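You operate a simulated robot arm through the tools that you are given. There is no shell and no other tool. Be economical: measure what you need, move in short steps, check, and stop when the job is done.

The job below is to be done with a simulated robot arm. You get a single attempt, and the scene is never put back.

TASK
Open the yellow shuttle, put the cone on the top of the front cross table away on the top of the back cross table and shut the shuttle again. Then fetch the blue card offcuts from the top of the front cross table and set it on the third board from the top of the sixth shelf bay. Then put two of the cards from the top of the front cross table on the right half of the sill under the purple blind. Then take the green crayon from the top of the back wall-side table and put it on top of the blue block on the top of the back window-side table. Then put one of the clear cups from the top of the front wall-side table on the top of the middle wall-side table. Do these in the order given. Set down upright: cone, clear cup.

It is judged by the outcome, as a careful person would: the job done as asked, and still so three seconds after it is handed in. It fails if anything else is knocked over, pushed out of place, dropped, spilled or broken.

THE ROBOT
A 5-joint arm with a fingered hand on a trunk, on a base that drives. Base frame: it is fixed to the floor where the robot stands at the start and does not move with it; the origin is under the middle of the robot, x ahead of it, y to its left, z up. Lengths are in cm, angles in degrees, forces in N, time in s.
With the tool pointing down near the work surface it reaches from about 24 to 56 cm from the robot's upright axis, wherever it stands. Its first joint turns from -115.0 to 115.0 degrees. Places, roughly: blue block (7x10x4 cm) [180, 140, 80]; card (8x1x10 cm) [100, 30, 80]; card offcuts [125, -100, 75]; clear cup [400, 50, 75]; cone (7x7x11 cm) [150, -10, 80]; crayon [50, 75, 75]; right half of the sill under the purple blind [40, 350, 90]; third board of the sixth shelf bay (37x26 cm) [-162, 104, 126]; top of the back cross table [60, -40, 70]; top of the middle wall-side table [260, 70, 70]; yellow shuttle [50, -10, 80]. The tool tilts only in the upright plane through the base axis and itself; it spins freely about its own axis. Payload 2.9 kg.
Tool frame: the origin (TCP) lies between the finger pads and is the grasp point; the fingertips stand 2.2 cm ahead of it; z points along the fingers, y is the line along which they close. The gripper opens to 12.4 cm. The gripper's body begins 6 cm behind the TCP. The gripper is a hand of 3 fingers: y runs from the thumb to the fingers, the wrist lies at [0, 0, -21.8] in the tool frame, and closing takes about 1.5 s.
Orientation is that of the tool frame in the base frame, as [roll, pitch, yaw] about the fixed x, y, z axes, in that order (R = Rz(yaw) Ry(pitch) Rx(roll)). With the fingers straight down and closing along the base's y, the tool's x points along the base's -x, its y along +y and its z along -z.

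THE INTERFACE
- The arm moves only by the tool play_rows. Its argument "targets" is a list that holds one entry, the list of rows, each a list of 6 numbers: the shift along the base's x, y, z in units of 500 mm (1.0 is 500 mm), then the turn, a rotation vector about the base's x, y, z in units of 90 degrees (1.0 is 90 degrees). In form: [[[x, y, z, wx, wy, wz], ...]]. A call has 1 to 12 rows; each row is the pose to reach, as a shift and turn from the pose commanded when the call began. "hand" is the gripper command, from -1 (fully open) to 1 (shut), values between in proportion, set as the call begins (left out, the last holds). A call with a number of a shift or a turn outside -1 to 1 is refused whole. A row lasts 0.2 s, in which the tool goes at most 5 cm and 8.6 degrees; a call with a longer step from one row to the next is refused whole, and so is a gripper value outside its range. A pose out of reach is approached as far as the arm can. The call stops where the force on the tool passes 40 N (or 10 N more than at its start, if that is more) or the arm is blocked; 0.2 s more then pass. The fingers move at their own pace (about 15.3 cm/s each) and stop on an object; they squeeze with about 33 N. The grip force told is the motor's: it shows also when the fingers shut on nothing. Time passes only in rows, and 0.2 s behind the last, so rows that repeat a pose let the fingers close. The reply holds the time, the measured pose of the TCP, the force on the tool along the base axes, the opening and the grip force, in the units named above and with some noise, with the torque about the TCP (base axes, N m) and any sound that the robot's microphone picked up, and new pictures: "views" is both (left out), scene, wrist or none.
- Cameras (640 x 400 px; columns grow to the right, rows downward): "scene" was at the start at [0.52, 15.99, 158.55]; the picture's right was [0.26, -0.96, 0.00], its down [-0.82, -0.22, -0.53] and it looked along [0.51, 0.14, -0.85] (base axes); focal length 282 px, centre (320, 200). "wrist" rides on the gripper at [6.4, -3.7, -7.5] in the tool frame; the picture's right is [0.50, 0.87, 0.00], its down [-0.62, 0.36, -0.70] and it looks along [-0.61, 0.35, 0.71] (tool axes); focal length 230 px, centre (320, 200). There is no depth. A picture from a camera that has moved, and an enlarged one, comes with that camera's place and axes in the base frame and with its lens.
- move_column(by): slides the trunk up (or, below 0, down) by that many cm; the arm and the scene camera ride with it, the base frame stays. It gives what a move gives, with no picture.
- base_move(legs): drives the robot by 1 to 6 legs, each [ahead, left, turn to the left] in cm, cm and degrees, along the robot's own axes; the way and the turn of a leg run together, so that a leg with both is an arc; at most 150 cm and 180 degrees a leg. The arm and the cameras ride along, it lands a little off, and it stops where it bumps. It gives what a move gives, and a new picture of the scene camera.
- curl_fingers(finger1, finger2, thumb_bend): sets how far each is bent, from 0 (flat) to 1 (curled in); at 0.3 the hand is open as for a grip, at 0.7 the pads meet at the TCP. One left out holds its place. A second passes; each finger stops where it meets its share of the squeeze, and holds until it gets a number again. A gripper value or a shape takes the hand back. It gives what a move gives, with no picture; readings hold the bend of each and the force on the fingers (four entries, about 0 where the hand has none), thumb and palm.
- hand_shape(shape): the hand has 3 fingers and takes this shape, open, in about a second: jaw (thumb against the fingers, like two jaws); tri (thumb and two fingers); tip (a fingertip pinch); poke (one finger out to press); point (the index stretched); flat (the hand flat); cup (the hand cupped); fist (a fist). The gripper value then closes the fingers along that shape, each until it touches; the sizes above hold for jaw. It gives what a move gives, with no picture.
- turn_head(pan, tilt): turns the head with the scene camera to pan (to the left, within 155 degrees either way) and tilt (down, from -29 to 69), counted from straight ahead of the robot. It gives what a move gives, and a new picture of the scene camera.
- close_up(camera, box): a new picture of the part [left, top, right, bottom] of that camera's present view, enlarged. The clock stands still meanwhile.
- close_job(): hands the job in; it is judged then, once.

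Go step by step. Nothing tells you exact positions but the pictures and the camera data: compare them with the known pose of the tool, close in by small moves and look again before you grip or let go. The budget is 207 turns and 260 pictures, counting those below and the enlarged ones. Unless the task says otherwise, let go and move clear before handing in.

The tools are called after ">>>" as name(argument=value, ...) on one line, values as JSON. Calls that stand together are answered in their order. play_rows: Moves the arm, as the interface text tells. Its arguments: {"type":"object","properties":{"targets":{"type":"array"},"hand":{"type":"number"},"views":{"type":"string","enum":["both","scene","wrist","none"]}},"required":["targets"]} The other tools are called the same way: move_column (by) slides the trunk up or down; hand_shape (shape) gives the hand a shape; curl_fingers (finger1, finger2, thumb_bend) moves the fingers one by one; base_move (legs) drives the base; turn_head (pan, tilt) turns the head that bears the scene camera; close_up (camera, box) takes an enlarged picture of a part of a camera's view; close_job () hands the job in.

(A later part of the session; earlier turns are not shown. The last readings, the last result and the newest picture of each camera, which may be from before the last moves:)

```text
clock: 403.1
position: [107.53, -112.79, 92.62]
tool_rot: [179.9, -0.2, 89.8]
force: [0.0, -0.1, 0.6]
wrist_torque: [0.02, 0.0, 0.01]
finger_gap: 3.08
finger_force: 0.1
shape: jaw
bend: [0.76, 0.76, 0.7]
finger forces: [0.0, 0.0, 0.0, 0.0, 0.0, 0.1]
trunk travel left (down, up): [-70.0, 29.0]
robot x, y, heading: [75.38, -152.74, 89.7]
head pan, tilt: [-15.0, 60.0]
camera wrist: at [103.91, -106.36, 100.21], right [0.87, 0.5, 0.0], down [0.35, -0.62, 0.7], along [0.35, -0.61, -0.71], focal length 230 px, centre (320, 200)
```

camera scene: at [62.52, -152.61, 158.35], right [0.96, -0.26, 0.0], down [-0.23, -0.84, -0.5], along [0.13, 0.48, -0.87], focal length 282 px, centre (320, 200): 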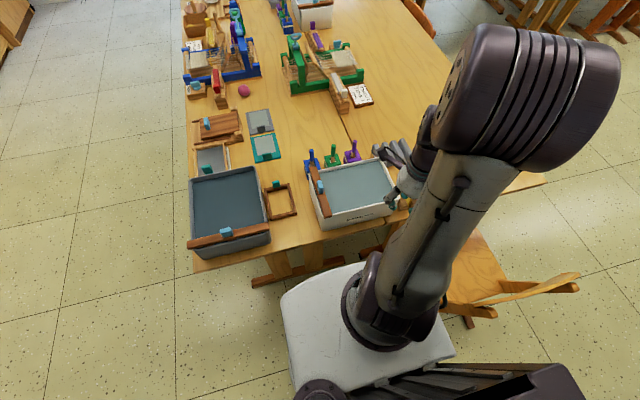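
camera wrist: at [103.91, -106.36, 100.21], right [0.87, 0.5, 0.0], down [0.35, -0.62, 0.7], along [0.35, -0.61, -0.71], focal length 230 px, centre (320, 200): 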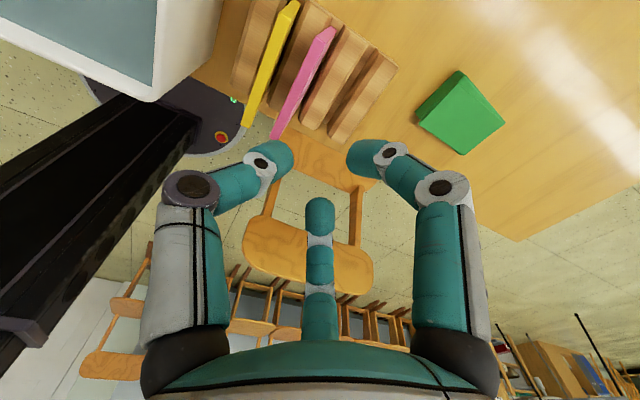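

>>> play_rows(targets=[[[-0.032, 0.006, -0.06, 0, 0, 0], [-0.032, 0.006, -0.13, 0, 0, 0]]], views="none")

>>> close_up(camera="wrist", box=[160, 30, 480, 230])

```text
clock: 403.7
position: [106.03, -112.34, 86.17]
tool_rot: [179.6, -0.4, 89.7]
force: [0.7, 2.8, 8.0]
wrist_torque: [0.1, 0.15, -0.09]
finger_gap: 3.11
finger_force: 0.1
shape: jaw
bend: [0.76, 0.76, 0.72]
finger forces: [0.0, 0.0, 0.0, 0.0, 8.8, 0.0]
trunk travel left (down, up): [-70.0, 29.0]
robot x, y, heading: [75.37, -153.13, 89.3]
head pan, tilt: [-15.0, 60.0]
```

```text
2.00 times, centred on (320, 130) of wrist
camera zoom: at [102.18, -106.1, 93.69], right [0.87, 0.5, 0.01], down [0.35, -0.62, 0.7], along [0.35, -0.6, -0.71], focal length 460 px, centre (320, 340)
```

zoom: 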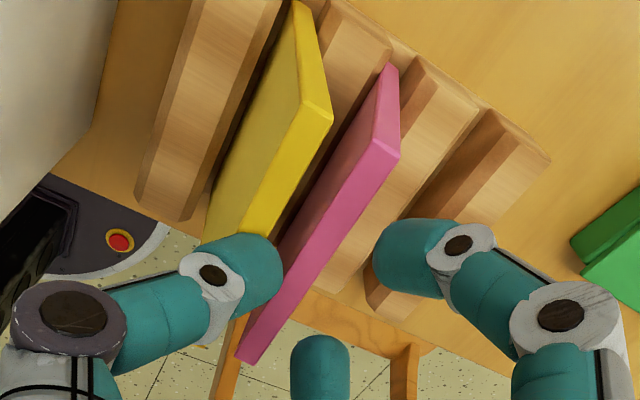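

The gap between yellow and pink is tight (~1 cm) and the thumb touched. I lift slightly, shift +x a bit and let the thumb slip in gently.

>>> play_rows(targets=[[[0, 0, 0.02, 0, 0, 0], [0.006, 0, 0.02, 0, 0, 0], [0.006, 0, 0, 0, 0, 0], [0.006, 0, -0.01, 0, 0, 0], [0.006, 0, -0.02, 0, 0, 0]]], views="none")

>>> close_up(camera="wrist", box=[160, 30, 480, 230])

```text
clock: 404.9
position: [106.19, -112.35, 84.9]
tool_rot: [179.9, -0.2, 89.8]
force: [-0.4, 0.8, -0.6]
wrist_torque: [0.01, 0.01, -0.02]
finger_gap: 3.11
finger_force: 0.2
shape: jaw
bend: [0.76, 0.76, 0.7]
finger forces: [0.1, 0.0, 0.1, 0.0, 0.0, 0.1]
trunk travel left (down, up): [-70.0, 29.0]
robot x, y, heading: [75.44, -153.0, 89.7]
head pan, tilt: [-15.0, 60.0]
```

```text
2.00 times, centred on (320, 130) of wrist
camera zoom: at [102.42, -106.03, 92.57], right [0.87, 0.5, 0.0], down [0.35, -0.62, 0.7], along [0.35, -0.61, -0.71], focal length 460 px, centre (320, 340)
```

zoom: 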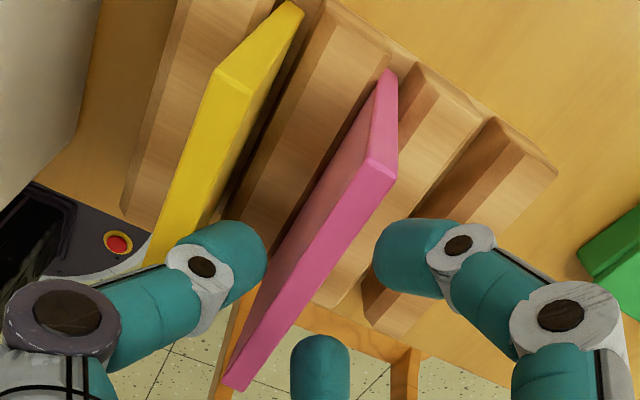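

Yellow just leaned back in its slot and the gap is now open. Descend and grip pink.

>>> play_rows(targets=[[[-0.004, 0, -0.02, 0, 0, 0], [-0.004, 0, -0.04, 0, 0, 0], [-0.004, 0, -0.044, 0, 0, 0]]], views="none")

>>> play_rows(targets=[[[0, 0, 0, 0, 0, 0], [0, 0, 0, 0, 0, 0], [0, 0, 0, 0, 0, 0], [0, 0, 0, 0, 0, 0], [0, 0, 0, 0, 0, 0], [0, 0, 0.02, 0, 0, 0], [0, 0, 0.06, 0, 0, 0], [0, 0, 0.12, 0, 0, 0]]], hand=1, views="wrist")

```text
clock: 405.7
position: [106.1, -112.19, 82.87]
tool_rot: [179.8, -0.2, 89.9]
force: [1.5, -0.4, 0.2]
wrist_torque: [-0.03, 0.09, 0.0]
finger_gap: 3.06
finger_force: 0.1
shape: jaw
bend: [0.76, 0.76, 0.7]
finger forces: [0.1, 0.0, 0.1, 0.0, 1.8, 0.0]
trunk travel left (down, up): [-70.0, 29.0]
robot x, y, heading: [75.62, -152.78, 89.5]
head pan, tilt: [-15.0, 60.0]
```

```text
clock: 407.5
position: [105.95, -112.25, 88.77]
tool_rot: [179.9, -0.2, 89.9]
force: [-0.5, 0.2, -0.7]
wrist_torque: [0.01, -0.03, 0.03]
finger_gap: 0.43
finger_force: 33.5
shape: jaw
bend: [0.7, 0.7, 0.72]
finger forces: [4.1, 3.9, 0.1, 0.1, 26.6, 0.0]
trunk travel left (down, up): [-70.0, 29.0]
robot x, y, heading: [75.51, -152.77, 89.9]
head pan, tilt: [-15.0, 60.0]
camera wrist: at [102.27, -105.89, 96.29], right [0.87, 0.5, 0.0], down [0.35, -0.62, 0.7], along [0.35, -0.61, -0.71], focal length 230 px, centre (320, 200)
```

wrist: 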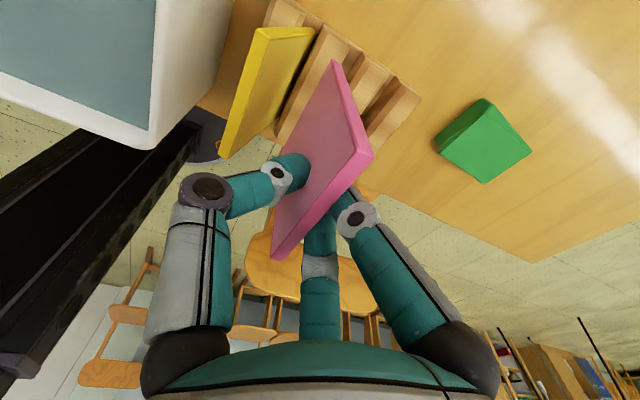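

Pink card held; yellow still in its slot. Lift, tuck, drive to the sill.

>>> play_rows(targets=[[[0, 0, 0.08, 0, 0, 0], [0, 0, 0.17, 0, 0, 0], [0, 0, 0.26, 0, 0, 0], [-0.04, -0.05, 0.33, 0, 0, 0], [-0.1, -0.11, 0.36, 0, 0, 0], [-0.16, -0.18, 0.38, 0, 0, 0], [-0.2, -0.25, 0.38, 0, 0, 0], [-0.24, -0.32, 0.38, 0, 0, 0]]], views="none")

>>> base_move(legs=[[-26, 0, 0], [0, 60, 0], [0, 57, 0], [0, 0, 0.5], [145, 0, 0], [145, 0, 0]])

```text
clock: 409.3
position: [93.77, -128.32, 107.68]
tool_rot: [179.8, -0.3, 89.8]
force: [-0.1, 0.1, -0.1]
wrist_torque: [0.02, 0.0, -0.01]
finger_gap: 0.41
finger_force: 32.8
shape: jaw
bend: [0.7, 0.7, 0.72]
finger forces: [4.4, 4.2, 0.0, 0.1, 25.4, 0.0]
trunk travel left (down, up): [-70.0, 29.0]
robot x, y, heading: [75.34, -152.9, 89.4]
head pan, tilt: [-15.0, 60.0]
```

```text
clock: 431.2
position: [-9.16, 141.57, 107.52]
tool_rot: [179.8, -0.2, 86.1]
force: [0.3, 1.2, 0.8]
wrist_torque: [0.04, -0.02, 0.0]
finger_gap: 0.41
finger_force: 32.8
shape: jaw
bend: [0.7, 0.7, 0.72]
finger forces: [4.4, 4.2, 0.0, 0.0, 25.4, 0.1]
trunk travel left (down, up): [-70.0, 29.0]
robot x, y, heading: [-29.0, 118.32, 86.1]
head pan, tilt: [-15.0, 60.0]
camera scene: at [-41.95, 119.19, 158.35], right [0.95, -0.32, 0.0], down [-0.28, -0.82, -0.5], along [0.16, 0.47, -0.87], focal length 282 px, centre (320, 200)
```

scene: 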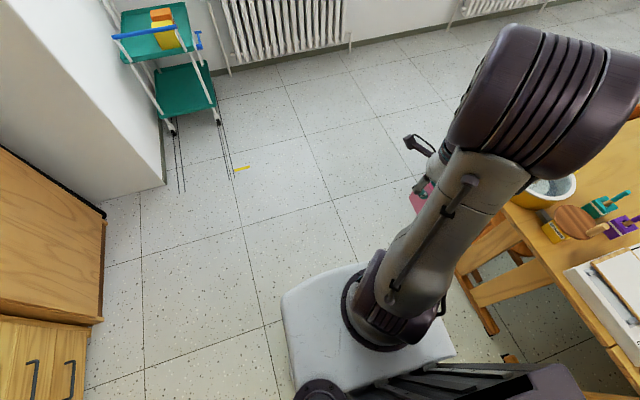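

>>> base_move(legs=[[0, 0, 3.8], [145, 0, 0], [14, 0, 0], [0, -52, 0]])

>>> move_column(by=14)

```text
clock: 442.4
position: [39.38, 303.3, 107.63]
tool_rot: [179.8, -0.2, 90.5]
force: [-0.2, 0.2, -0.1]
wrist_torque: [0.04, 0.03, 0.01]
finger_gap: 0.42
finger_force: 33.0
shape: jaw
bend: [0.7, 0.7, 0.72]
finger forces: [4.4, 4.3, 0.1, 0.1, 25.5, 0.0]
trunk travel left (down, up): [-70.0, 29.0]
robot x, y, heading: [21.39, 278.54, 90.5]
head pan, tilt: [-15.0, 60.0]
camera scene: at [8.42, 278.58, 158.35], right [0.97, -0.25, 0.0], down [-0.22, -0.84, -0.5], along [0.13, 0.48, -0.87], focal length 282 px, centre (320, 200)
```

scene: 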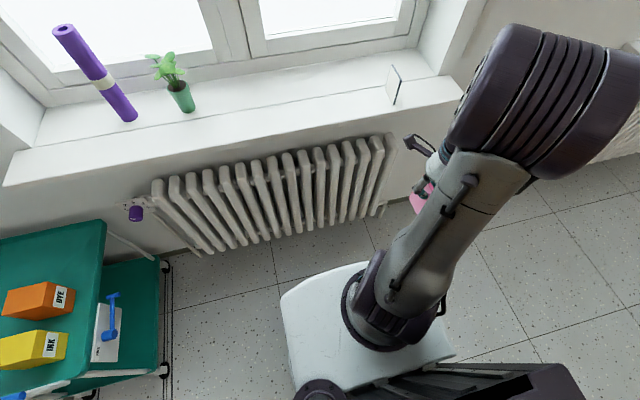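

```text
clock: 444.1
position: [39.42, 303.41, 121.62]
tool_rot: [179.8, -0.2, 90.5]
force: [0.1, -0.4, -0.4]
wrist_torque: [-0.01, 0.02, 0.02]
finger_gap: 0.41
finger_force: 33.1
shape: jaw
bend: [0.7, 0.7, 0.72]
finger forces: [4.4, 4.3, 0.0, 0.1, 25.3, 0.1]
trunk travel left (down, up): [-84.0, 15.0]
robot x, y, heading: [21.26, 278.52, 90.3]
head pan, tilt: [-15.0, 60.0]
```

>>> base_move(legs=[[24, 0, 0]])

>>> play_rows(targets=[[[-0.03, 0.08, -0.02, 0, 0, 0], [-0.06, 0.16, -0.05, 0, 0, 0], [-0.09, 0.24, -0.09, 0, 0, 0], [-0.12, 0.31, -0.13, 0, 0, 0], [-0.14, 0.38, -0.18, 0, 0, 0], [-0.14, 0.39, -0.25, 0, 0, 0], [-0.14, 0.39, -0.31, 0, 0, 0]]], views="both")

```text
clock: 445.9
position: [39.17, 328.11, 121.6]
tool_rot: [179.8, -0.2, 90.6]
force: [0.4, -0.5, -0.1]
wrist_torque: [-0.03, 0.04, -0.01]
finger_gap: 0.44
finger_force: 32.9
shape: jaw
bend: [0.7, 0.7, 0.72]
finger forces: [4.4, 4.3, 0.0, 0.1, 25.4, 0.0]
trunk travel left (down, up): [-84.0, 15.0]
robot x, y, heading: [21.42, 303.4, 90.1]
head pan, tilt: [-15.0, 60.0]
camera scene: at [8.2, 303.31, 172.35], right [0.97, -0.25, 0.0], down [-0.22, -0.84, -0.5], along [0.13, 0.48, -0.87], focal length 282 px, centre (320, 200)
```

scene: 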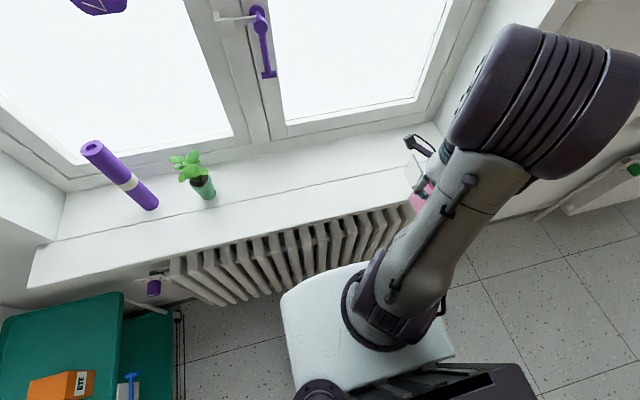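

```text
clock: 447.5
position: [32.38, 347.7, 106.15]
tool_rot: [179.9, -0.2, 90.6]
force: [0.2, 0.4, 0.0]
wrist_torque: [0.03, 0.0, 0.03]
finger_gap: 0.42
finger_force: 33.1
shape: jaw
bend: [0.7, 0.7, 0.72]
finger forces: [4.4, 4.3, 0.0, 0.0, 24.8, 0.0]
trunk travel left (down, up): [-84.0, 15.0]
robot x, y, heading: [21.09, 303.29, 90.3]
head pan, tilt: [-15.0, 60.0]
camera scene: at [8.21, 303.46, 172.35], right [0.97, -0.25, 0.0], down [-0.22, -0.84, -0.5], along [0.13, 0.48, -0.87], focal length 282 px, centre (320, 200)
camera wrist: at [28.54, 354.09, 113.66], right [0.86, 0.51, 0.0], down [0.36, -0.62, 0.7], along [0.36, -0.6, -0.71], focal length 230 px, centre (320, 200)
```

scene: 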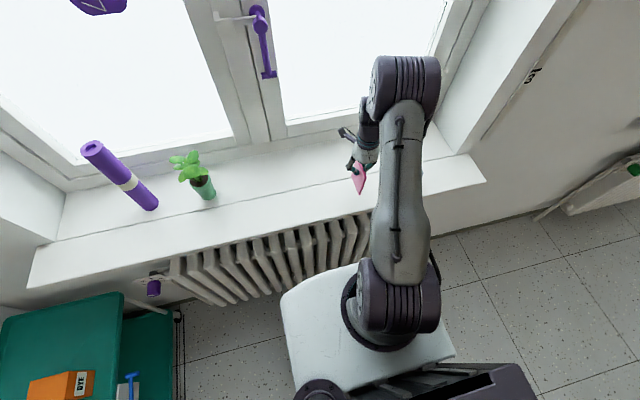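
wrist: 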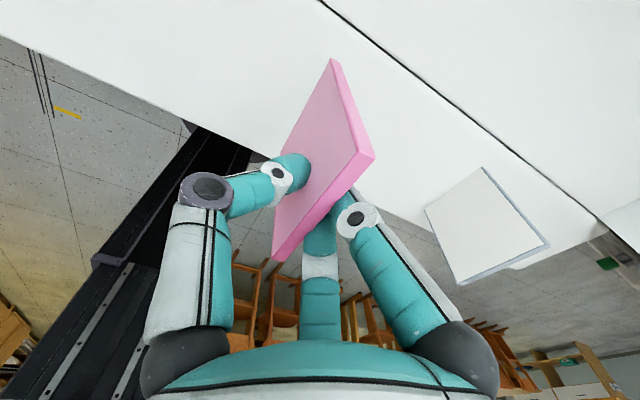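

>>> play_rows(targets=[[[0, -0.01, -0.04, 0, 0, 0], [0, -0.01, -0.06, 0, 0, 0], [0, -0.01, -0.07, 0, 0, 0], [0, -0.01, -0.08, 0, 0, 0], [0, -0.01, -0.088, 0, 0, 0], [0, -0.01, -0.096, 0, 0, 0], [0, -0.01, -0.104, 0, 0, 0]]], views="none")

```text
clock: 448.7
position: [32.38, 347.26, 102.36]
tool_rot: [179.7, -1.0, 90.5]
force: [-0.5, -2.9, 29.3]
wrist_torque: [-0.01, 0.25, 0.03]
finger_gap: 0.62
finger_force: 33.0
shape: jaw
bend: [0.7, 0.7, 0.75]
finger forces: [9.0, 8.2, 0.0, 0.0, 38.0, 0.0]
trunk travel left (down, up): [-84.0, 15.0]
robot x, y, heading: [21.33, 303.25, 90.4]
head pan, tilt: [-15.0, 60.0]
stopped in row 5: the force on the tool passed its limit at 43 N (the readings are from after the stop); the commanded pose is now the measured one
```

>>> play_rows(targets=[[[0, 0, 0.004, 0, 0, 0], [0, 0, 0.006, 0, 0, 0], [0, 0, 0.006, 0, 0, 0]]], views="none")

>>> play_rows(targets=[[[0, 0, 0, 0, 0, 0], [0, 0, 0, 0, 0, 0], [0, 0, 0, 0, 0, 0], [0, 0, 0, 0, 0, 0], [0, 0, 0.03, 0, 0, 0], [0, 0, 0.07, 0, 0, 0], [0, 0, 0.12, 0, 0, 0], [0, 0, 0.18, 0, 0, 0]]], hand=0.5, views="both")

```text
clock: 449.5
position: [32.44, 347.21, 102.41]
tool_rot: [179.8, -0.6, 90.6]
force: [-1.4, -5.0, 9.5]
wrist_torque: [-0.04, 0.15, 0.01]
finger_gap: 0.6
finger_force: 33.5
shape: jaw
bend: [0.7, 0.7, 0.75]
finger forces: [6.9, 8.0, 0.1, 0.0, 33.9, 0.1]
trunk travel left (down, up): [-84.0, 15.0]
robot x, y, heading: [21.1, 303.63, 90.5]
head pan, tilt: [-15.0, 60.0]
```

```text
clock: 451.3
position: [32.38, 347.34, 111.59]
tool_rot: [179.8, -0.7, 90.6]
force: [0.5, -0.4, -1.0]
wrist_torque: [0.03, 0.02, 0.0]
finger_gap: 3.08
finger_force: 0.0
shape: jaw
bend: [0.76, 0.76, 0.7]
finger forces: [0.1, 0.0, 0.0, 0.1, 0.1, 0.0]
trunk travel left (down, up): [-84.0, 15.0]
robot x, y, heading: [21.06, 303.58, 90.3]
head pan, tilt: [-15.0, 60.0]
camera scene: at [8.16, 303.26, 172.34], right [0.97, -0.25, 0.0], down [-0.22, -0.84, -0.5], along [0.13, 0.48, -0.87], focal length 282 px, centre (320, 200)
camera wrist: at [28.56, 353.53, 119.23], right [0.86, 0.51, 0.01], down [0.36, -0.62, 0.7], along [0.36, -0.6, -0.72], focal length 230 px, centre (320, 200)
```

scene: 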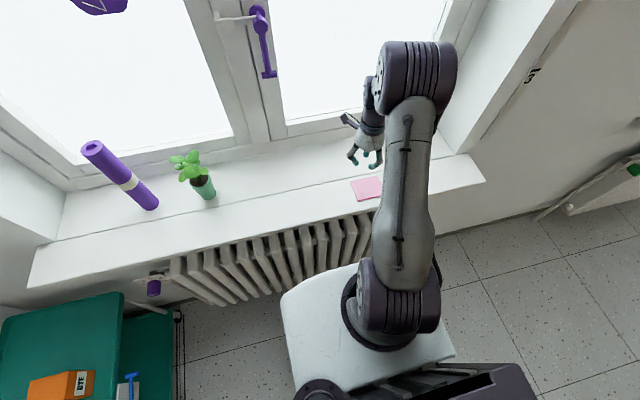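
wrist: 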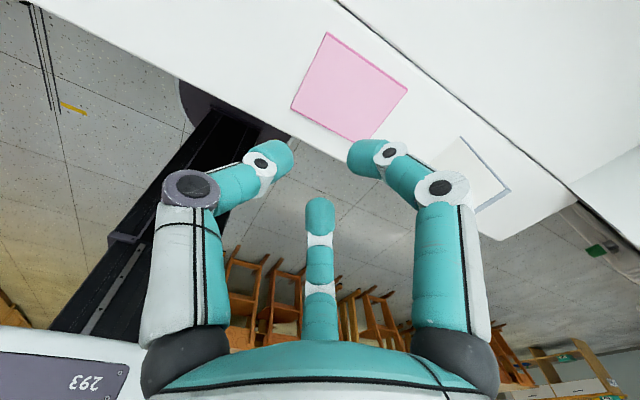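

Both cards are on the sill's right half (gray standing, pink flat). Next the green crayon near (50,75). Retract and drive there.

>>> play_rows(targets=[[[0, 0, 0.06, 0, 0, 0], [0, -0.06, 0.12, 0, 0, 0], [0, -0.14, 0.15, 0, 0, 0], [0, -0.22, 0.16, 0, 0, 0], [0, -0.3, 0.16, 0, 0, 0], [0, -0.36, 0.16, 0, 0, 0]]], views="none")

>>> base_move(legs=[[-40, 0, 0], [0, 46, 0], [-90, 0, 0], [-95, 0, 0], [0, 0, -90]])

>>> move_column(by=-14)

>>> turn_head(pan=-5, tilt=35)

```text
clock: 452.7
position: [32.16, 329.63, 119.31]
tool_rot: [179.7, -0.6, 90.6]
force: [0.4, -0.5, -0.3]
wrist_torque: [-0.02, -0.03, -0.01]
finger_gap: 3.09
finger_force: 0.1
shape: jaw
bend: [0.76, 0.76, 0.7]
finger forces: [0.0, 0.0, 0.1, 0.0, 0.0, 0.0]
trunk travel left (down, up): [-84.0, 15.0]
robot x, y, heading: [21.05, 303.52, 90.3]
head pan, tilt: [-15.0, 60.0]
```

```text
clock: 470.1
position: [3.95, 69.03, 119.17]
tool_rot: [179.6, -0.6, 0.5]
force: [-0.1, 0.4, 0.7]
wrist_torque: [0.04, 0.0, -0.01]
finger_gap: 3.08
finger_force: 0.1
shape: jaw
bend: [0.76, 0.76, 0.7]
finger forces: [0.1, 0.0, 0.0, 0.0, 0.1, 0.0]
trunk travel left (down, up): [-84.0, 15.0]
robot x, y, heading: [-22.36, 80.1, 0.3]
head pan, tilt: [-15.0, 60.0]
camera scene: at [-22.19, 92.6, 172.35], right [-0.25, -0.97, 0.0], down [-0.84, 0.22, -0.5], along [0.48, -0.13, -0.87], focal length 282 px, centre (320, 200)
```

scene: 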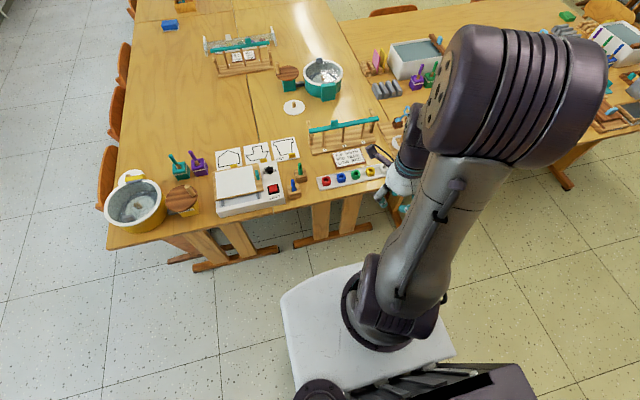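

```text
clock: 471.8
position: [3.84, 68.99, 105.14]
tool_rot: [179.7, -0.6, 0.7]
force: [-0.2, -0.1, 0.6]
wrist_torque: [0.0, 0.01, 0.0]
finger_gap: 3.06
finger_force: 0.1
shape: jaw
bend: [0.76, 0.76, 0.7]
finger forces: [0.1, 0.0, 0.1, 0.0, 0.0, 0.1]
trunk travel left (down, up): [-70.0, 29.0]
robot x, y, heading: [-22.33, 79.96, 0.2]
head pan, tilt: [-15.0, 60.0]
```

```text
clock: 472.7
position: [3.84, 69.07, 105.27]
tool_rot: [179.7, -0.5, 0.7]
force: [0.3, 0.6, 0.2]
wrist_torque: [0.0, 0.01, 0.01]
finger_gap: 3.09
finger_force: 0.0
shape: jaw
bend: [0.76, 0.76, 0.7]
finger forces: [0.1, 0.0, 0.1, 0.0, 0.0, 0.0]
trunk travel left (down, up): [-70.0, 29.0]
robot x, y, heading: [-22.38, 80.29, 0.3]
head pan, tilt: [-5.0, 35.0]
camera scene: at [-19.86, 93.57, 161.77], right [-0.08, -1.0, 0.0], down [-0.57, 0.05, -0.82], along [0.82, -0.07, -0.57], focal length 282 px, centre (320, 200)
```

scene: 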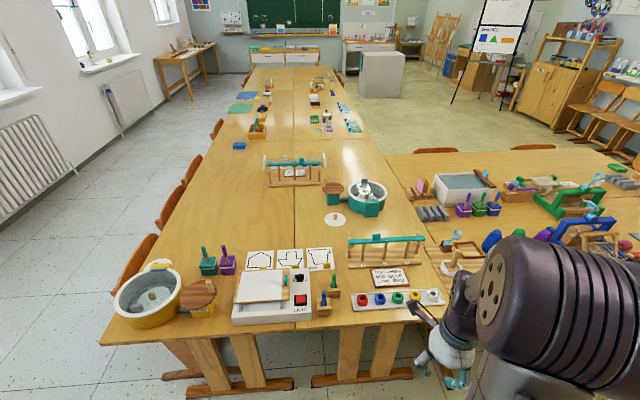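

>>> close_up(camera="scene", box=[220, 240, 380, 340])

>>> close_up(camera="scene", box=[200, 110, 360, 210])

```text
4.00 times, centred on (300, 290) of scene
camera zoom: at [-19.86, 93.57, 161.77], right [-0.08, -1.0, 0.0], down [-0.57, 0.05, -0.82], along [0.82, -0.07, -0.57], focal length 1127 px, centre (400, -160)
```

zoom: 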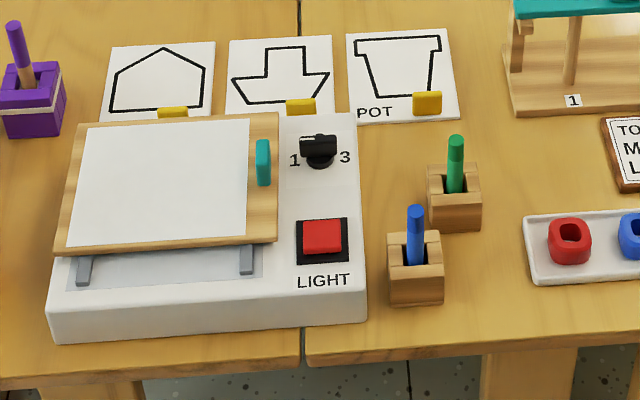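

```text
4.00 times, centred on (280, 160) of scene
camera zoom: at [-19.86, 93.57, 161.77], right [-0.08, -1.0, 0.0], down [-0.57, 0.05, -0.82], along [0.82, -0.07, -0.57], focal length 1127 px, centre (480, 360)
```

zoom: 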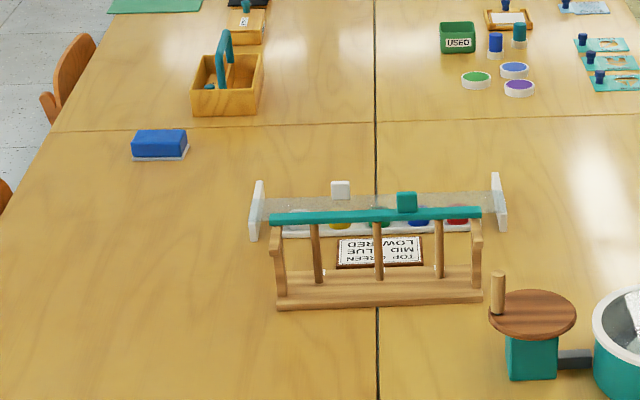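

The green crayon stands in a wooden holder at about (45.5,83.4). I drive up, and turn the hand so its thumb points outward (useful for laying the crayon down later).

>>> base_move(legs=[[22, 3, 0]])

>>> play_rows(targets=[[[0.02, 0.02, 0, 0, 0, -0.09], [0.05, 0.05, 0, 0, 0, -0.18], [0.09, 0.08, 0, 0, 0, -0.27], [0.13, 0.11, 0, 0, 0, -0.36], [0.17, 0.14, 0, 0, 0, -0.45], [0.21, 0.17, 0, 0, 0, -0.54], [0.25, 0.2, 0, 0, 0, -0.63], [0.29, 0.23, 0, 0, 0, -0.72], [0.33, 0.25, 0, 0, 0, -0.81], [0.37, 0.26, 0, 0, 0, -0.9], [0.39, 0.26, 0, 0, 0, -0.99]]], hand=0.2, views="both")

```text
clock: 474.4
position: [26.01, 72.35, 105.07]
tool_rot: [179.7, -0.5, 0.6]
force: [-1.3, 0.5, 0.2]
wrist_torque: [-0.02, -0.05, -0.01]
finger_gap: 3.08
finger_force: 0.1
shape: jaw
bend: [0.76, 0.76, 0.7]
finger forces: [0.0, 0.0, 0.0, 0.0, 0.0, 0.1]
trunk travel left (down, up): [-70.0, 29.0]
robot x, y, heading: [-0.52, 83.36, 0.2]
head pan, tilt: [-5.0, 35.0]
camera scene: at [2.27, 96.85, 161.78], right [-0.08, -1.0, 0.0], down [-0.57, 0.05, -0.82], along [0.82, -0.07, -0.57], focal length 282 px, centre (320, 200)
```

scene: 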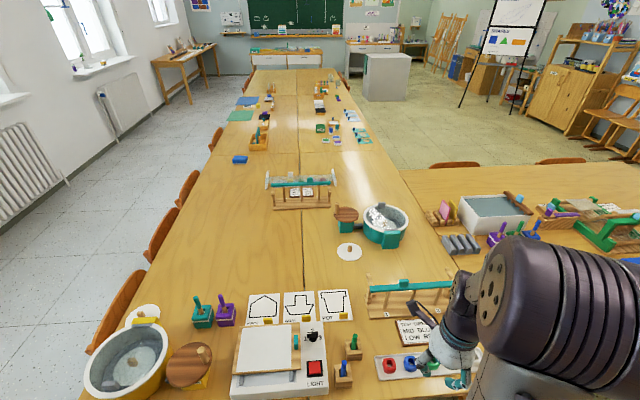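

```text
clock: 476.8
position: [45.3, 79.71, 105.46]
tool_rot: [179.9, 0.2, -87.7]
force: [-1.0, 0.5, -1.3]
wrist_torque: [0.02, 0.01, -0.01]
finger_gap: 4.92
finger_force: 0.0
shape: jaw
bend: [0.77, 0.77, 0.7]
finger forces: [0.1, 0.0, 0.0, 0.0, 0.0, 0.1]
out of reach, approached as far as the arm can: row 10, 11
trunk travel left (down, up): [-70.0, 29.0]
robot x, y, heading: [-0.5, 83.81, 0.6]
head pan, tilt: [-5.0, 35.0]
camera scene: at [2.2, 96.54, 161.81], right [-0.08, -1.0, 0.0], down [-0.57, 0.05, -0.82], along [0.82, -0.06, -0.57], focal length 282 px, centre (320, 200)
camera wrist: at [49.29, 73.4, 112.99], right [-0.85, -0.53, 0.0], down [-0.38, 0.6, 0.7], along [-0.38, 0.59, -0.71], focal length 230 px, centre (320, 200)
```

scene: 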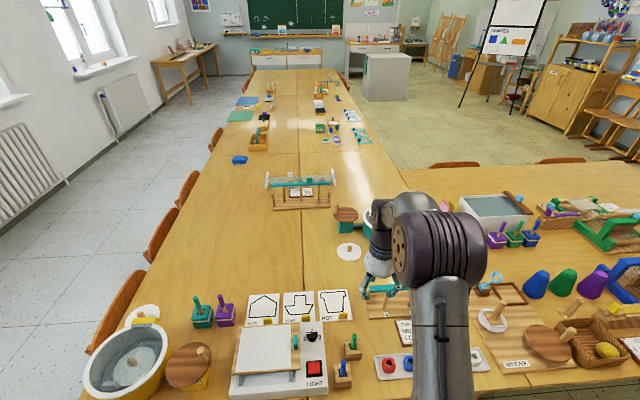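
wrist: 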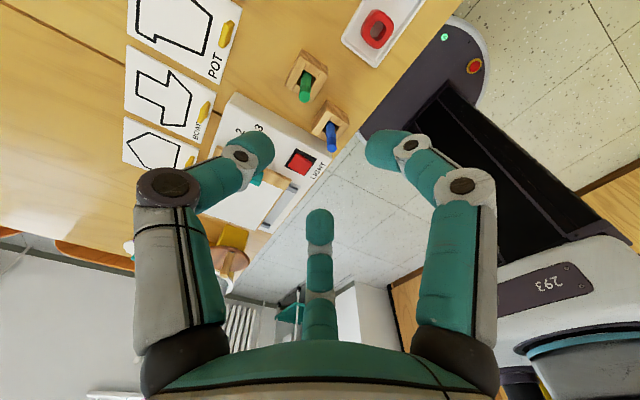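

>>> play_rows(targets=[[[-0.005, 0.04, -0.07, 0, 0, 0], [-0.01, 0.078, -0.14, 0, 0, 0], [-0.01, 0.078, -0.22, 0, 0, 0], [-0.01, 0.078, -0.3, 0, 0, 0]]], hand=0.3, views="wrist")

```text
clock: 477.8
position: [44.63, 79.64, 90.49]
tool_rot: [179.7, 0.0, -87.9]
force: [0.8, 0.2, 1.4]
wrist_torque: [0.0, 0.02, -0.02]
finger_gap: 4.38
finger_force: 0.0
shape: jaw
bend: [0.77, 0.77, 0.7]
finger forces: [0.1, 0.1, 0.0, 0.0, 0.0, 0.1]
out of reach, approached as far as the arm can: row 1, 2, 3, 4
trunk travel left (down, up): [-70.0, 29.0]
robot x, y, heading: [-0.43, 83.57, 0.7]
head pan, tilt: [-5.0, 35.0]
camera wrist: at [48.56, 73.43, 97.91], right [-0.85, -0.53, 0.0], down [-0.38, 0.6, 0.7], along [-0.38, 0.59, -0.71], focal length 230 px, centre (320, 200)
```

wrist: 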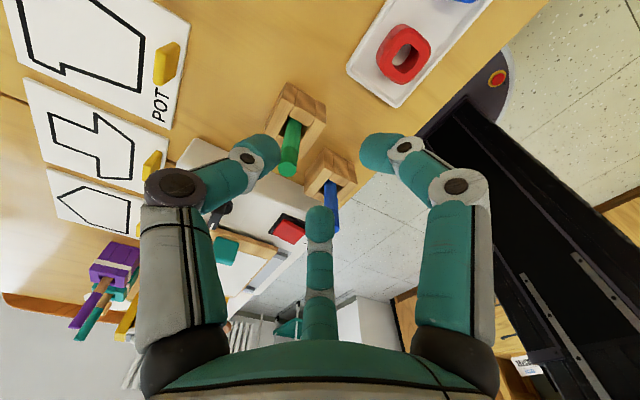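

The wrist spin is at its limit; I allow about 7° less spin.

>>> play_rows(targets=[[[0, 0.02, 0, 0, 0, 0.05], [0.002, 0.05, 0, 0, 0, 0.08], [0.004, 0.08, 0, 0, 0, 0.085]]], views="wrist")

```text
clock: 478.6
position: [44.82, 84.25, 90.32]
tool_rot: [179.7, 0.0, -80.8]
force: [-0.2, 0.2, -0.4]
wrist_torque: [-0.03, -0.02, -0.02]
finger_gap: 4.37
finger_force: 0.1
shape: jaw
bend: [0.77, 0.77, 0.7]
finger forces: [0.0, 0.0, 0.0, 0.0, 0.0, 0.0]
trunk travel left (down, up): [-70.0, 29.0]
robot x, y, heading: [-0.53, 83.74, 0.4]
head pan, tilt: [-5.0, 35.0]
camera wrist: at [49.47, 78.48, 97.81], right [-0.77, -0.63, 0.0], down [-0.45, 0.55, 0.7], along [-0.45, 0.54, -0.71], focal length 230 px, centre (320, 200)
```

wrist: 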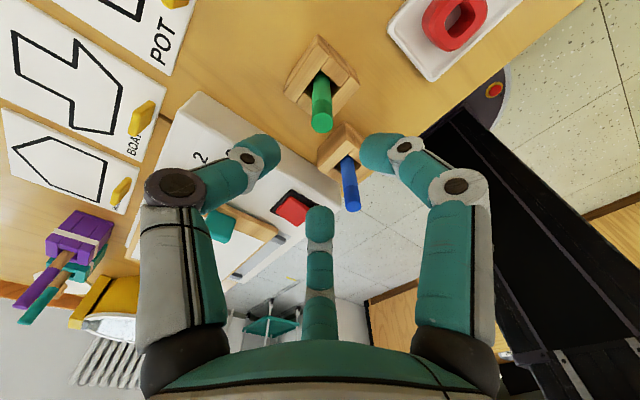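

>>> play_rows(targets=[[[0.006, -0.016, -0.06, 0, 0, 0], [0.006, -0.016, -0.11, 0, 0, 0], [0.006, -0.016, -0.15, 0, 0, 0], [0.006, -0.016, -0.15, 0, 0, 0]]], views="wrist")

```text
clock: 479.6
position: [44.96, 83.23, 82.89]
tool_rot: [179.8, -0.1, -80.8]
force: [-0.4, -0.1, 0.1]
wrist_torque: [-0.03, -0.02, -0.01]
finger_gap: 4.39
finger_force: 0.1
shape: jaw
bend: [0.77, 0.77, 0.7]
finger forces: [0.1, 0.0, 0.0, 0.0, 0.0, 0.1]
trunk travel left (down, up): [-70.0, 29.0]
robot x, y, heading: [-0.44, 83.48, 0.6]
head pan, tilt: [-5.0, 35.0]
camera wrist: at [49.66, 77.54, 90.41], right [-0.78, -0.63, 0.0], down [-0.45, 0.55, 0.7], along [-0.45, 0.54, -0.71], focal length 230 px, centre (320, 200)
```

wrist: 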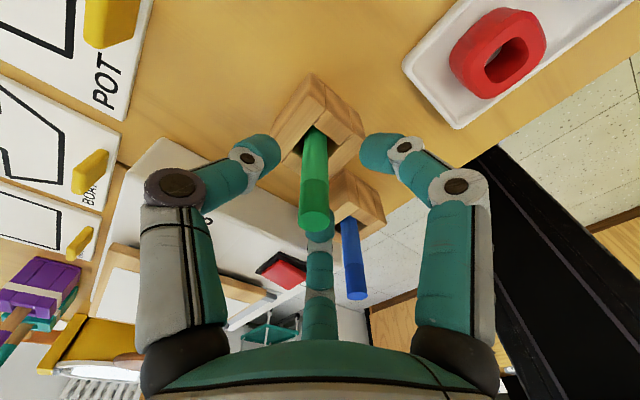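

>>> play_rows(targets=[[[0.002, 0, -0.006, 0, 0, 0], [0.002, 0, -0.006, 0, 0, 0], [0.002, 0, -0.006, 0, 0, 0], [0.002, 0, -0.006, 0, 0, 0], [0.002, 0, -0.006, 0, 0, 0], [0.002, 0, -0.006, 0, 0, 0], [0.002, 0, 0.02, 0, 0, 0], [0.002, 0, 0.08, 0, 0, 0], [0.002, 0, 0.16, 0, 0, 0], [0.002, 0, 0.24, 0, 0, 0]]], hand=1, views="wrist")

```text
clock: 481.8
position: [45.04, 83.43, 94.89]
tool_rot: [179.8, 0.0, -80.9]
force: [0.4, 0.2, -0.2]
wrist_torque: [0.01, -0.01, -0.03]
finger_gap: 0.9
finger_force: 32.8
shape: jaw
bend: [0.71, 0.74, 0.69]
finger forces: [28.2, 29.9, 0.1, 0.1, 30.4, 0.0]
trunk travel left (down, up): [-70.0, 29.0]
robot x, y, heading: [-0.53, 83.38, 0.6]
head pan, tilt: [-5.0, 35.0]
camera wrist: at [49.75, 77.6, 102.43], right [-0.78, -0.63, 0.0], down [-0.45, 0.55, 0.7], along [-0.45, 0.54, -0.71], focal length 230 px, centre (320, 200)
```

wrist: 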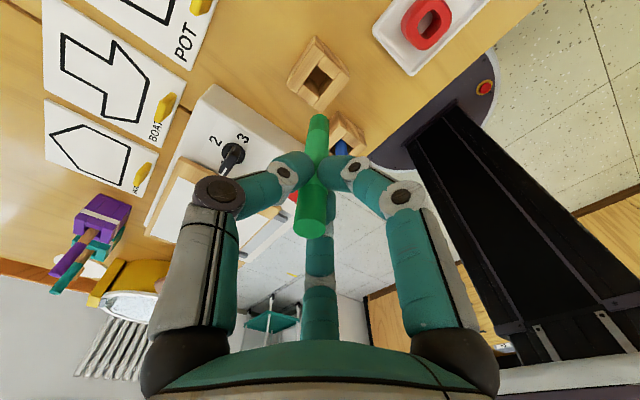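

Crayon held, nicely aligned. Tuck in and drive around to the window side facing the tables.

>>> play_rows(targets=[[[0, 0, 0.08, 0, 0, 0], [-0.07, 0, 0.14, 0, 0, 0], [-0.15, 0, 0.19, 0, 0, 0], [-0.23, 0, 0.21, 0, 0, 0], [-0.28, 0, 0.22, 0, 0, 0]]], views="none")

>>> base_move(legs=[[-32, 0, 0], [0, 0, -91], [-75, 0, 0], [-75, 0, 0]])

```text
clock: 483.0
position: [30.97, 83.57, 105.95]
tool_rot: [179.8, 0.0, -80.8]
force: [0.1, -0.4, 0.7]
wrist_torque: [-0.02, -0.03, 0.01]
finger_gap: 0.89
finger_force: 33.0
shape: jaw
bend: [0.72, 0.73, 0.69]
finger forces: [26.8, 33.9, 0.0, 0.1, 25.0, 0.0]
trunk travel left (down, up): [-70.0, 29.0]
robot x, y, heading: [-0.19, 83.27, 0.7]
head pan, tilt: [-5.0, 35.0]
```

```text
clock: 496.3
position: [-31.02, 201.69, 105.93]
tool_rot: [179.8, 0.1, -172.2]
force: [-1.1, -0.5, -0.6]
wrist_torque: [0.0, 0.05, -0.01]
finger_gap: 0.9
finger_force: 32.9
shape: jaw
bend: [0.72, 0.73, 0.69]
finger forces: [26.7, 33.2, 0.0, 0.1, 24.8, 0.0]
trunk travel left (down, up): [-70.0, 29.0]
robot x, y, heading: [-30.19, 232.93, -90.9]
head pan, tilt: [-5.0, 35.0]
camera scene: at [-16.9, 229.81, 161.78], right [-0.99, 0.1, 0.0], down [0.06, 0.57, -0.82], along [-0.08, -0.81, -0.57], focal length 282 px, centre (320, 200)
```

scene: 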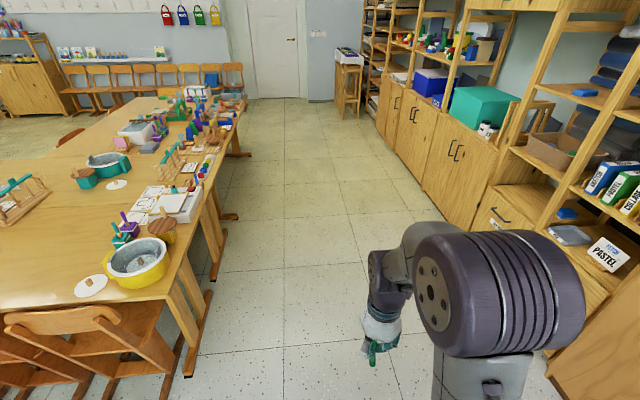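

>>> base_move(legs=[[0, 100, 0], [0, 104, 0]])

>>> turn_head(pan=5, tilt=45)

```text
clock: 506.4
position: [174.2, 200.45, 105.82]
tool_rot: [179.9, 0.1, -170.8]
force: [-0.4, 0.8, -0.4]
wrist_torque: [-0.01, 0.03, 0.0]
finger_gap: 0.86
finger_force: 33.5
shape: jaw
bend: [0.72, 0.73, 0.69]
finger forces: [26.7, 33.1, 0.0, 0.0, 24.8, 0.0]
trunk travel left (down, up): [-70.0, 29.0]
robot x, y, heading: [173.98, 231.74, -89.7]
head pan, tilt: [-5.0, 35.0]
camera scene: at [187.72, 228.92, 161.78], right [-1.0, 0.08, 0.0], down [0.05, 0.57, -0.82], along [-0.07, -0.82, -0.57], focal length 282 px, centre (320, 200)
```

scene: 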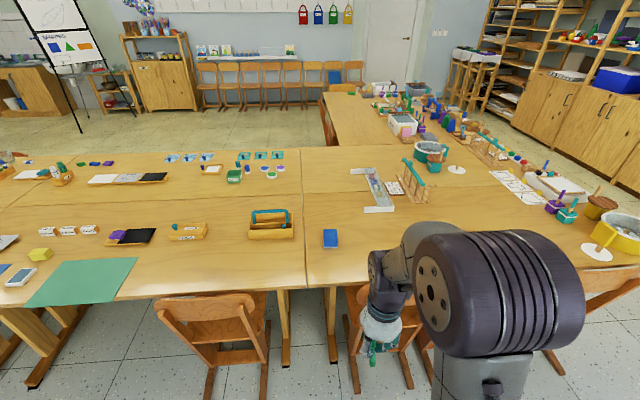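

```text
clock: 507.2
position: [174.22, 200.47, 105.85]
tool_rot: [179.8, 0.0, -171.0]
force: [0.1, 0.8, -0.5]
wrist_torque: [0.02, -0.02, 0.02]
finger_gap: 0.87
finger_force: 32.8
shape: jaw
bend: [0.72, 0.73, 0.69]
finger forces: [26.7, 33.1, 0.0, 0.1, 24.8, 0.0]
trunk travel left (down, up): [-70.0, 29.0]
robot x, y, heading: [174.09, 232.03, -89.2]
head pan, tilt: [5.0, 45.0]
camera scene: at [189.15, 229.6, 160.3], right [-1.0, -0.09, 0.0], down [-0.07, 0.7, -0.71], along [0.07, -0.7, -0.71], focal length 282 px, centre (320, 200)
```

scene: 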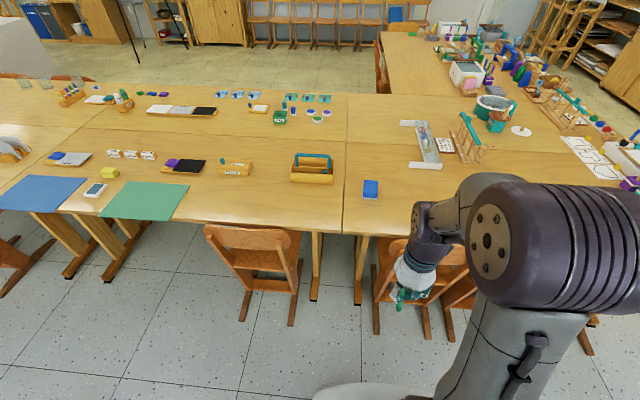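

Block at (176.2,138.5); the gap between chairs is x 165–211. I nestle in at about (188,192).

>>> base_move(legs=[[0, 13.5, 0], [39, 0, 0]])

>>> turn_head(pan=0, tilt=60)

```text
clock: 510.5
position: [188.11, 161.79, 105.89]
tool_rot: [179.8, 0.0, -170.7]
force: [0.6, -0.8, -0.3]
wrist_torque: [-0.03, -0.03, 0.02]
finger_gap: 0.87
finger_force: 32.9
shape: jaw
bend: [0.72, 0.73, 0.69]
finger forces: [26.7, 33.1, 0.0, 0.0, 24.8, 0.1]
trunk travel left (down, up): [-70.0, 29.0]
robot x, y, heading: [187.86, 192.93, -89.6]
head pan, tilt: [5.0, 45.0]
camera scene: at [203.05, 190.97, 160.3], right [-1.0, -0.1, 0.0], down [-0.07, 0.7, -0.71], along [0.07, -0.7, -0.71], focal length 282 px, centre (320, 200)
```

scene: 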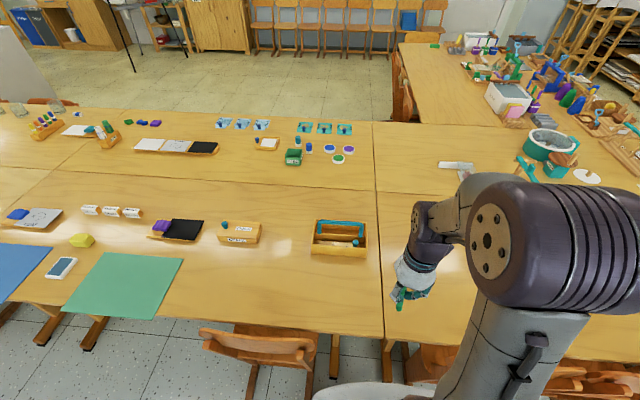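

```text
clock: 511.3
position: [188.15, 161.94, 105.9]
tool_rot: [179.7, -0.1, -170.7]
force: [0.3, -0.5, 0.2]
wrist_torque: [-0.03, 0.01, 0.02]
finger_gap: 0.85
finger_force: 33.7
shape: jaw
bend: [0.72, 0.73, 0.69]
finger forces: [26.7, 33.2, 0.0, 0.0, 24.7, 0.0]
trunk travel left (down, up): [-70.0, 29.0]
robot x, y, heading: [188.05, 193.17, -89.4]
head pan, tilt: [0.0, 60.0]
camera scene: at [202.33, 192.47, 158.35], right [-1.0, -0.01, 0.0], down [-0.01, 0.87, -0.5], along [0.0, -0.5, -0.87], focal length 282 px, centre (320, 200)
```

scene: 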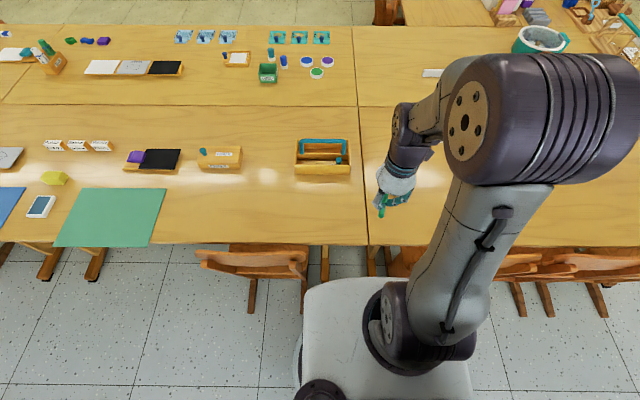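

>>> play_rows(targets=[[[-0.06, -0.06, 0, 0, 0, -0.05], [-0.12, -0.13, 0, 0, 0, -0.1], [-0.18, -0.196, 0, 0, 0, -0.14]]], views="none")

>>> play_rows(targets=[[[-0.005, -0.02, -0.02, -0.084, 0.018, 0], [-0.01, -0.04, -0.04, -0.169, 0.037, 0], [-0.014, -0.065, -0.06, -0.253, 0.055, 0], [-0.019, -0.087, -0.075, -0.338, 0.073, 0], [-0.023, -0.109, -0.09, -0.422, 0.091, 0], [-0.028, -0.131, -0.105, -0.507, 0.11, 0], [-0.033, -0.152, -0.12, -0.591, 0.128, 0], [-0.037, -0.174, -0.14, -0.675, 0.146, 0], [-0.042, -0.196, -0.16, -0.76, 0.1644, 0]]], views="both")

```text
clock: 512.1
position: [178.98, 152.23, 105.61]
tool_rot: [179.7, 0.1, 176.6]
force: [-0.2, 0.2, -0.1]
wrist_torque: [-0.02, 0.0, 0.0]
finger_gap: 0.57
finger_force: 32.9
shape: jaw
bend: [0.78, 0.76, 0.73]
finger forces: [0.0, 0.0, 0.0, 0.1, 0.0, 0.0]
trunk travel left (down, up): [-70.0, 29.0]
robot x, y, heading: [187.94, 193.6, -89.5]
head pan, tilt: [0.0, 60.0]
```

```text
clock: 514.1
position: [177.88, 142.15, 97.9]
tool_rot: [-110.5, -8.3, 170.6]
force: [0.1, 0.3, 0.0]
wrist_torque: [0.01, -0.02, -0.02]
finger_gap: 0.51
finger_force: 32.6
shape: jaw
bend: [0.77, 0.76, 0.73]
finger forces: [0.1, 0.0, 0.0, 0.0, 0.1, 0.1]
out of reach, approached as far as the arm can: row 4, 5, 6, 7, 8, 9
trunk travel left (down, up): [-70.0, 29.0]
robot x, y, heading: [187.69, 193.08, -89.5]
head pan, tilt: [0.0, 60.0]
camera scene: at [202.31, 192.34, 158.36], right [-1.0, -0.01, 0.0], down [-0.01, 0.87, -0.5], along [0.0, -0.5, -0.87], focal length 282 px, centre (320, 200)
camera wrist: at [173.43, 148.61, 104.86], right [-0.56, 0.4, -0.73], down [0.72, 0.67, -0.18], along [0.42, -0.62, -0.66], focal length 230 px, centre (320, 200)
```

scene: 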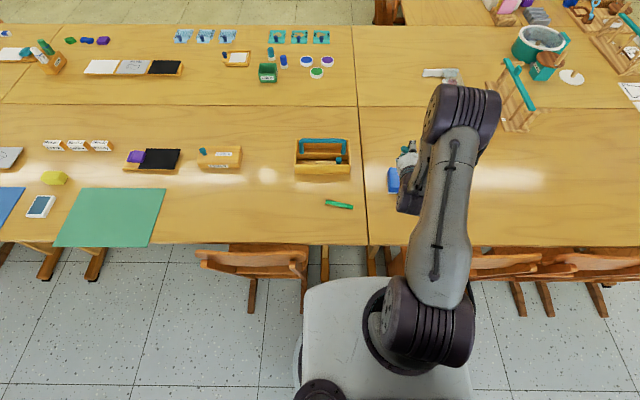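
wrist: 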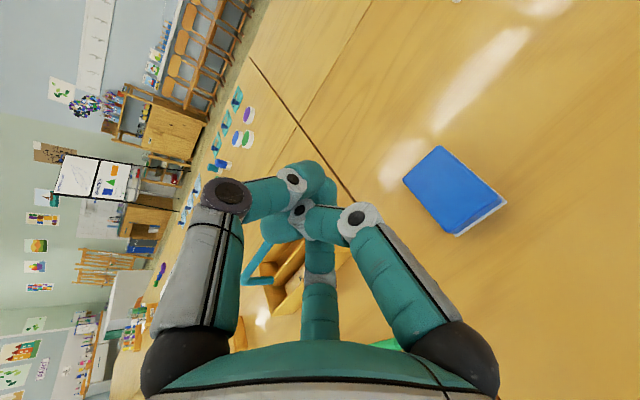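

The crayon slipped out and lies on the window-side table at about (196.5,145.5), near me. I untilt the hand, then pick it up lying flat, which also makes placing it on the block simpler.

>>> play_rows(targets=[[[0.005, 0.02, 0.02, 0.084, -0.018, 0], [0.01, 0.04, 0.04, 0.169, -0.037, 0], [0.014, 0.06, 0.06, 0.253, -0.055, 0], [0.019, 0.08, 0.075, 0.338, -0.073, 0], [0.023, 0.1, 0.09, 0.422, -0.091, 0], [0.028, 0.12, 0.105, 0.507, -0.11, 0], [0.033, 0.14, 0.12, 0.591, -0.128, 0], [0.037, 0.15, 0.14, 0.675, -0.146, 0], [0.042, 0.16, 0.16, 0.756, -0.167, 0]]], hand=-0.2, views="none")

>>> play_rows(targets=[[[0.04, 0, 0, 0, 0, 0.09], [0.08, 0, 0, 0, 0, 0.18], [0.12, 0, 0, 0, 0, 0.27], [0.16, 0, 0, 0, 0, 0.36], [0.2, 0, 0, 0, 0, 0.45], [0.24, -0.01, 0, 0, 0, 0.54], [0.28, -0.02, 0, 0, 0, 0.63], [0.31, -0.03, 0, 0, 0, 0.72], [0.33, -0.04, 0, 0, 0, 0.81], [0.34, -0.05, 0, 0, 0, 0.9], [0.34, -0.05, 0, 0, 0, 0.98]]], views="none")

>>> play_rows(targets=[[[0, 0, 0, 0, 0, 0.09], [0, 0, 0, 0, 0, 0.18], [0, 0, 0, 0, 0, 0.27], [0, 0, 0, 0, 0, 0.36], [0, 0, 0, 0, 0, 0.45], [0, 0, 0, 0, 0, 0.54], [0, 0, 0, 0, 0, 0.63], [0, 0, 0, 0, 0, 0.72], [0, 0, 0, 0, 0, 0.81], [0, 0, 0, 0, 0, 0.856]]], views="both")

```text
clock: 516.1
position: [180.05, 150.04, 105.77]
tool_rot: [180.0, -0.1, 176.5]
force: [-0.6, -0.5, -0.1]
wrist_torque: [-0.03, 0.02, 0.02]
finger_gap: 7.4
finger_force: 0.1
shape: jaw
bend: [0.32, 0.32, 0.7]
finger forces: [0.0, 0.0, 0.0, 0.0, 0.0, 0.0]
trunk travel left (down, up): [-70.0, 29.0]
robot x, y, heading: [188.06, 193.24, -89.3]
head pan, tilt: [0.0, 60.0]
```

```text
clock: 518.5
position: [197.11, 147.5, 105.97]
tool_rot: [-180.0, 0.1, -95.2]
force: [-0.1, 0.2, -1.0]
wrist_torque: [0.01, 0.0, -0.01]
finger_gap: 7.38
finger_force: 0.1
shape: jaw
bend: [0.32, 0.32, 0.7]
finger forces: [0.0, 0.1, 0.1, 0.0, 0.0, 0.0]
trunk travel left (down, up): [-70.0, 29.0]
robot x, y, heading: [188.14, 193.33, -89.4]
head pan, tilt: [0.0, 60.0]
```

```text
clock: 520.7
position: [196.99, 147.52, 106.01]
tool_rot: [-179.8, 0.2, -18.3]
force: [0.3, 0.1, -0.3]
wrist_torque: [0.0, 0.01, -0.01]
finger_gap: 7.4
finger_force: 0.0
shape: jaw
bend: [0.32, 0.32, 0.7]
finger forces: [0.0, 0.0, 0.1, 0.0, 0.1, 0.1]
trunk travel left (down, up): [-70.0, 29.0]
robot x, y, heading: [187.53, 193.55, -89.5]
head pan, tilt: [0.0, 60.0]
camera scene: at [202.33, 192.45, 158.35], right [-1.0, -0.01, 0.0], down [-0.01, 0.87, -0.5], along [0.0, -0.5, -0.87], focal length 282 px, centre (320, 200)
camera wrist: at [204.17, 149.02, 113.45], right [0.21, -0.98, 0.0], down [-0.7, -0.15, 0.7], along [-0.69, -0.14, -0.71], focal length 230 px, centre (320, 200)
```

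scene: 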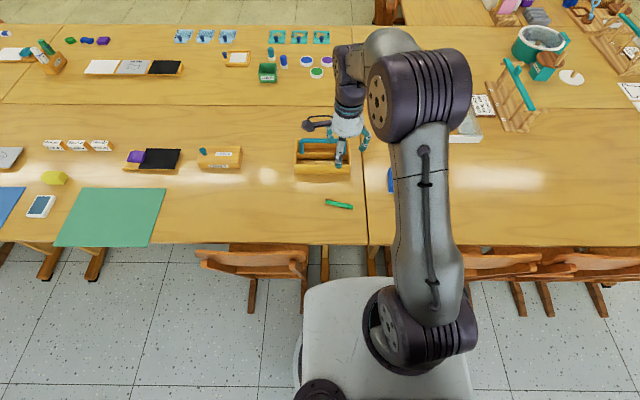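
wrist: 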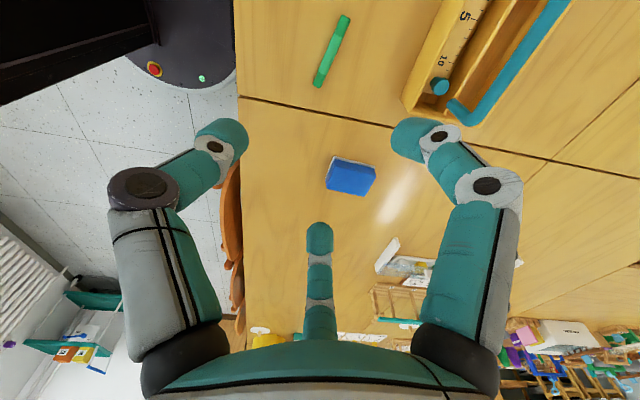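

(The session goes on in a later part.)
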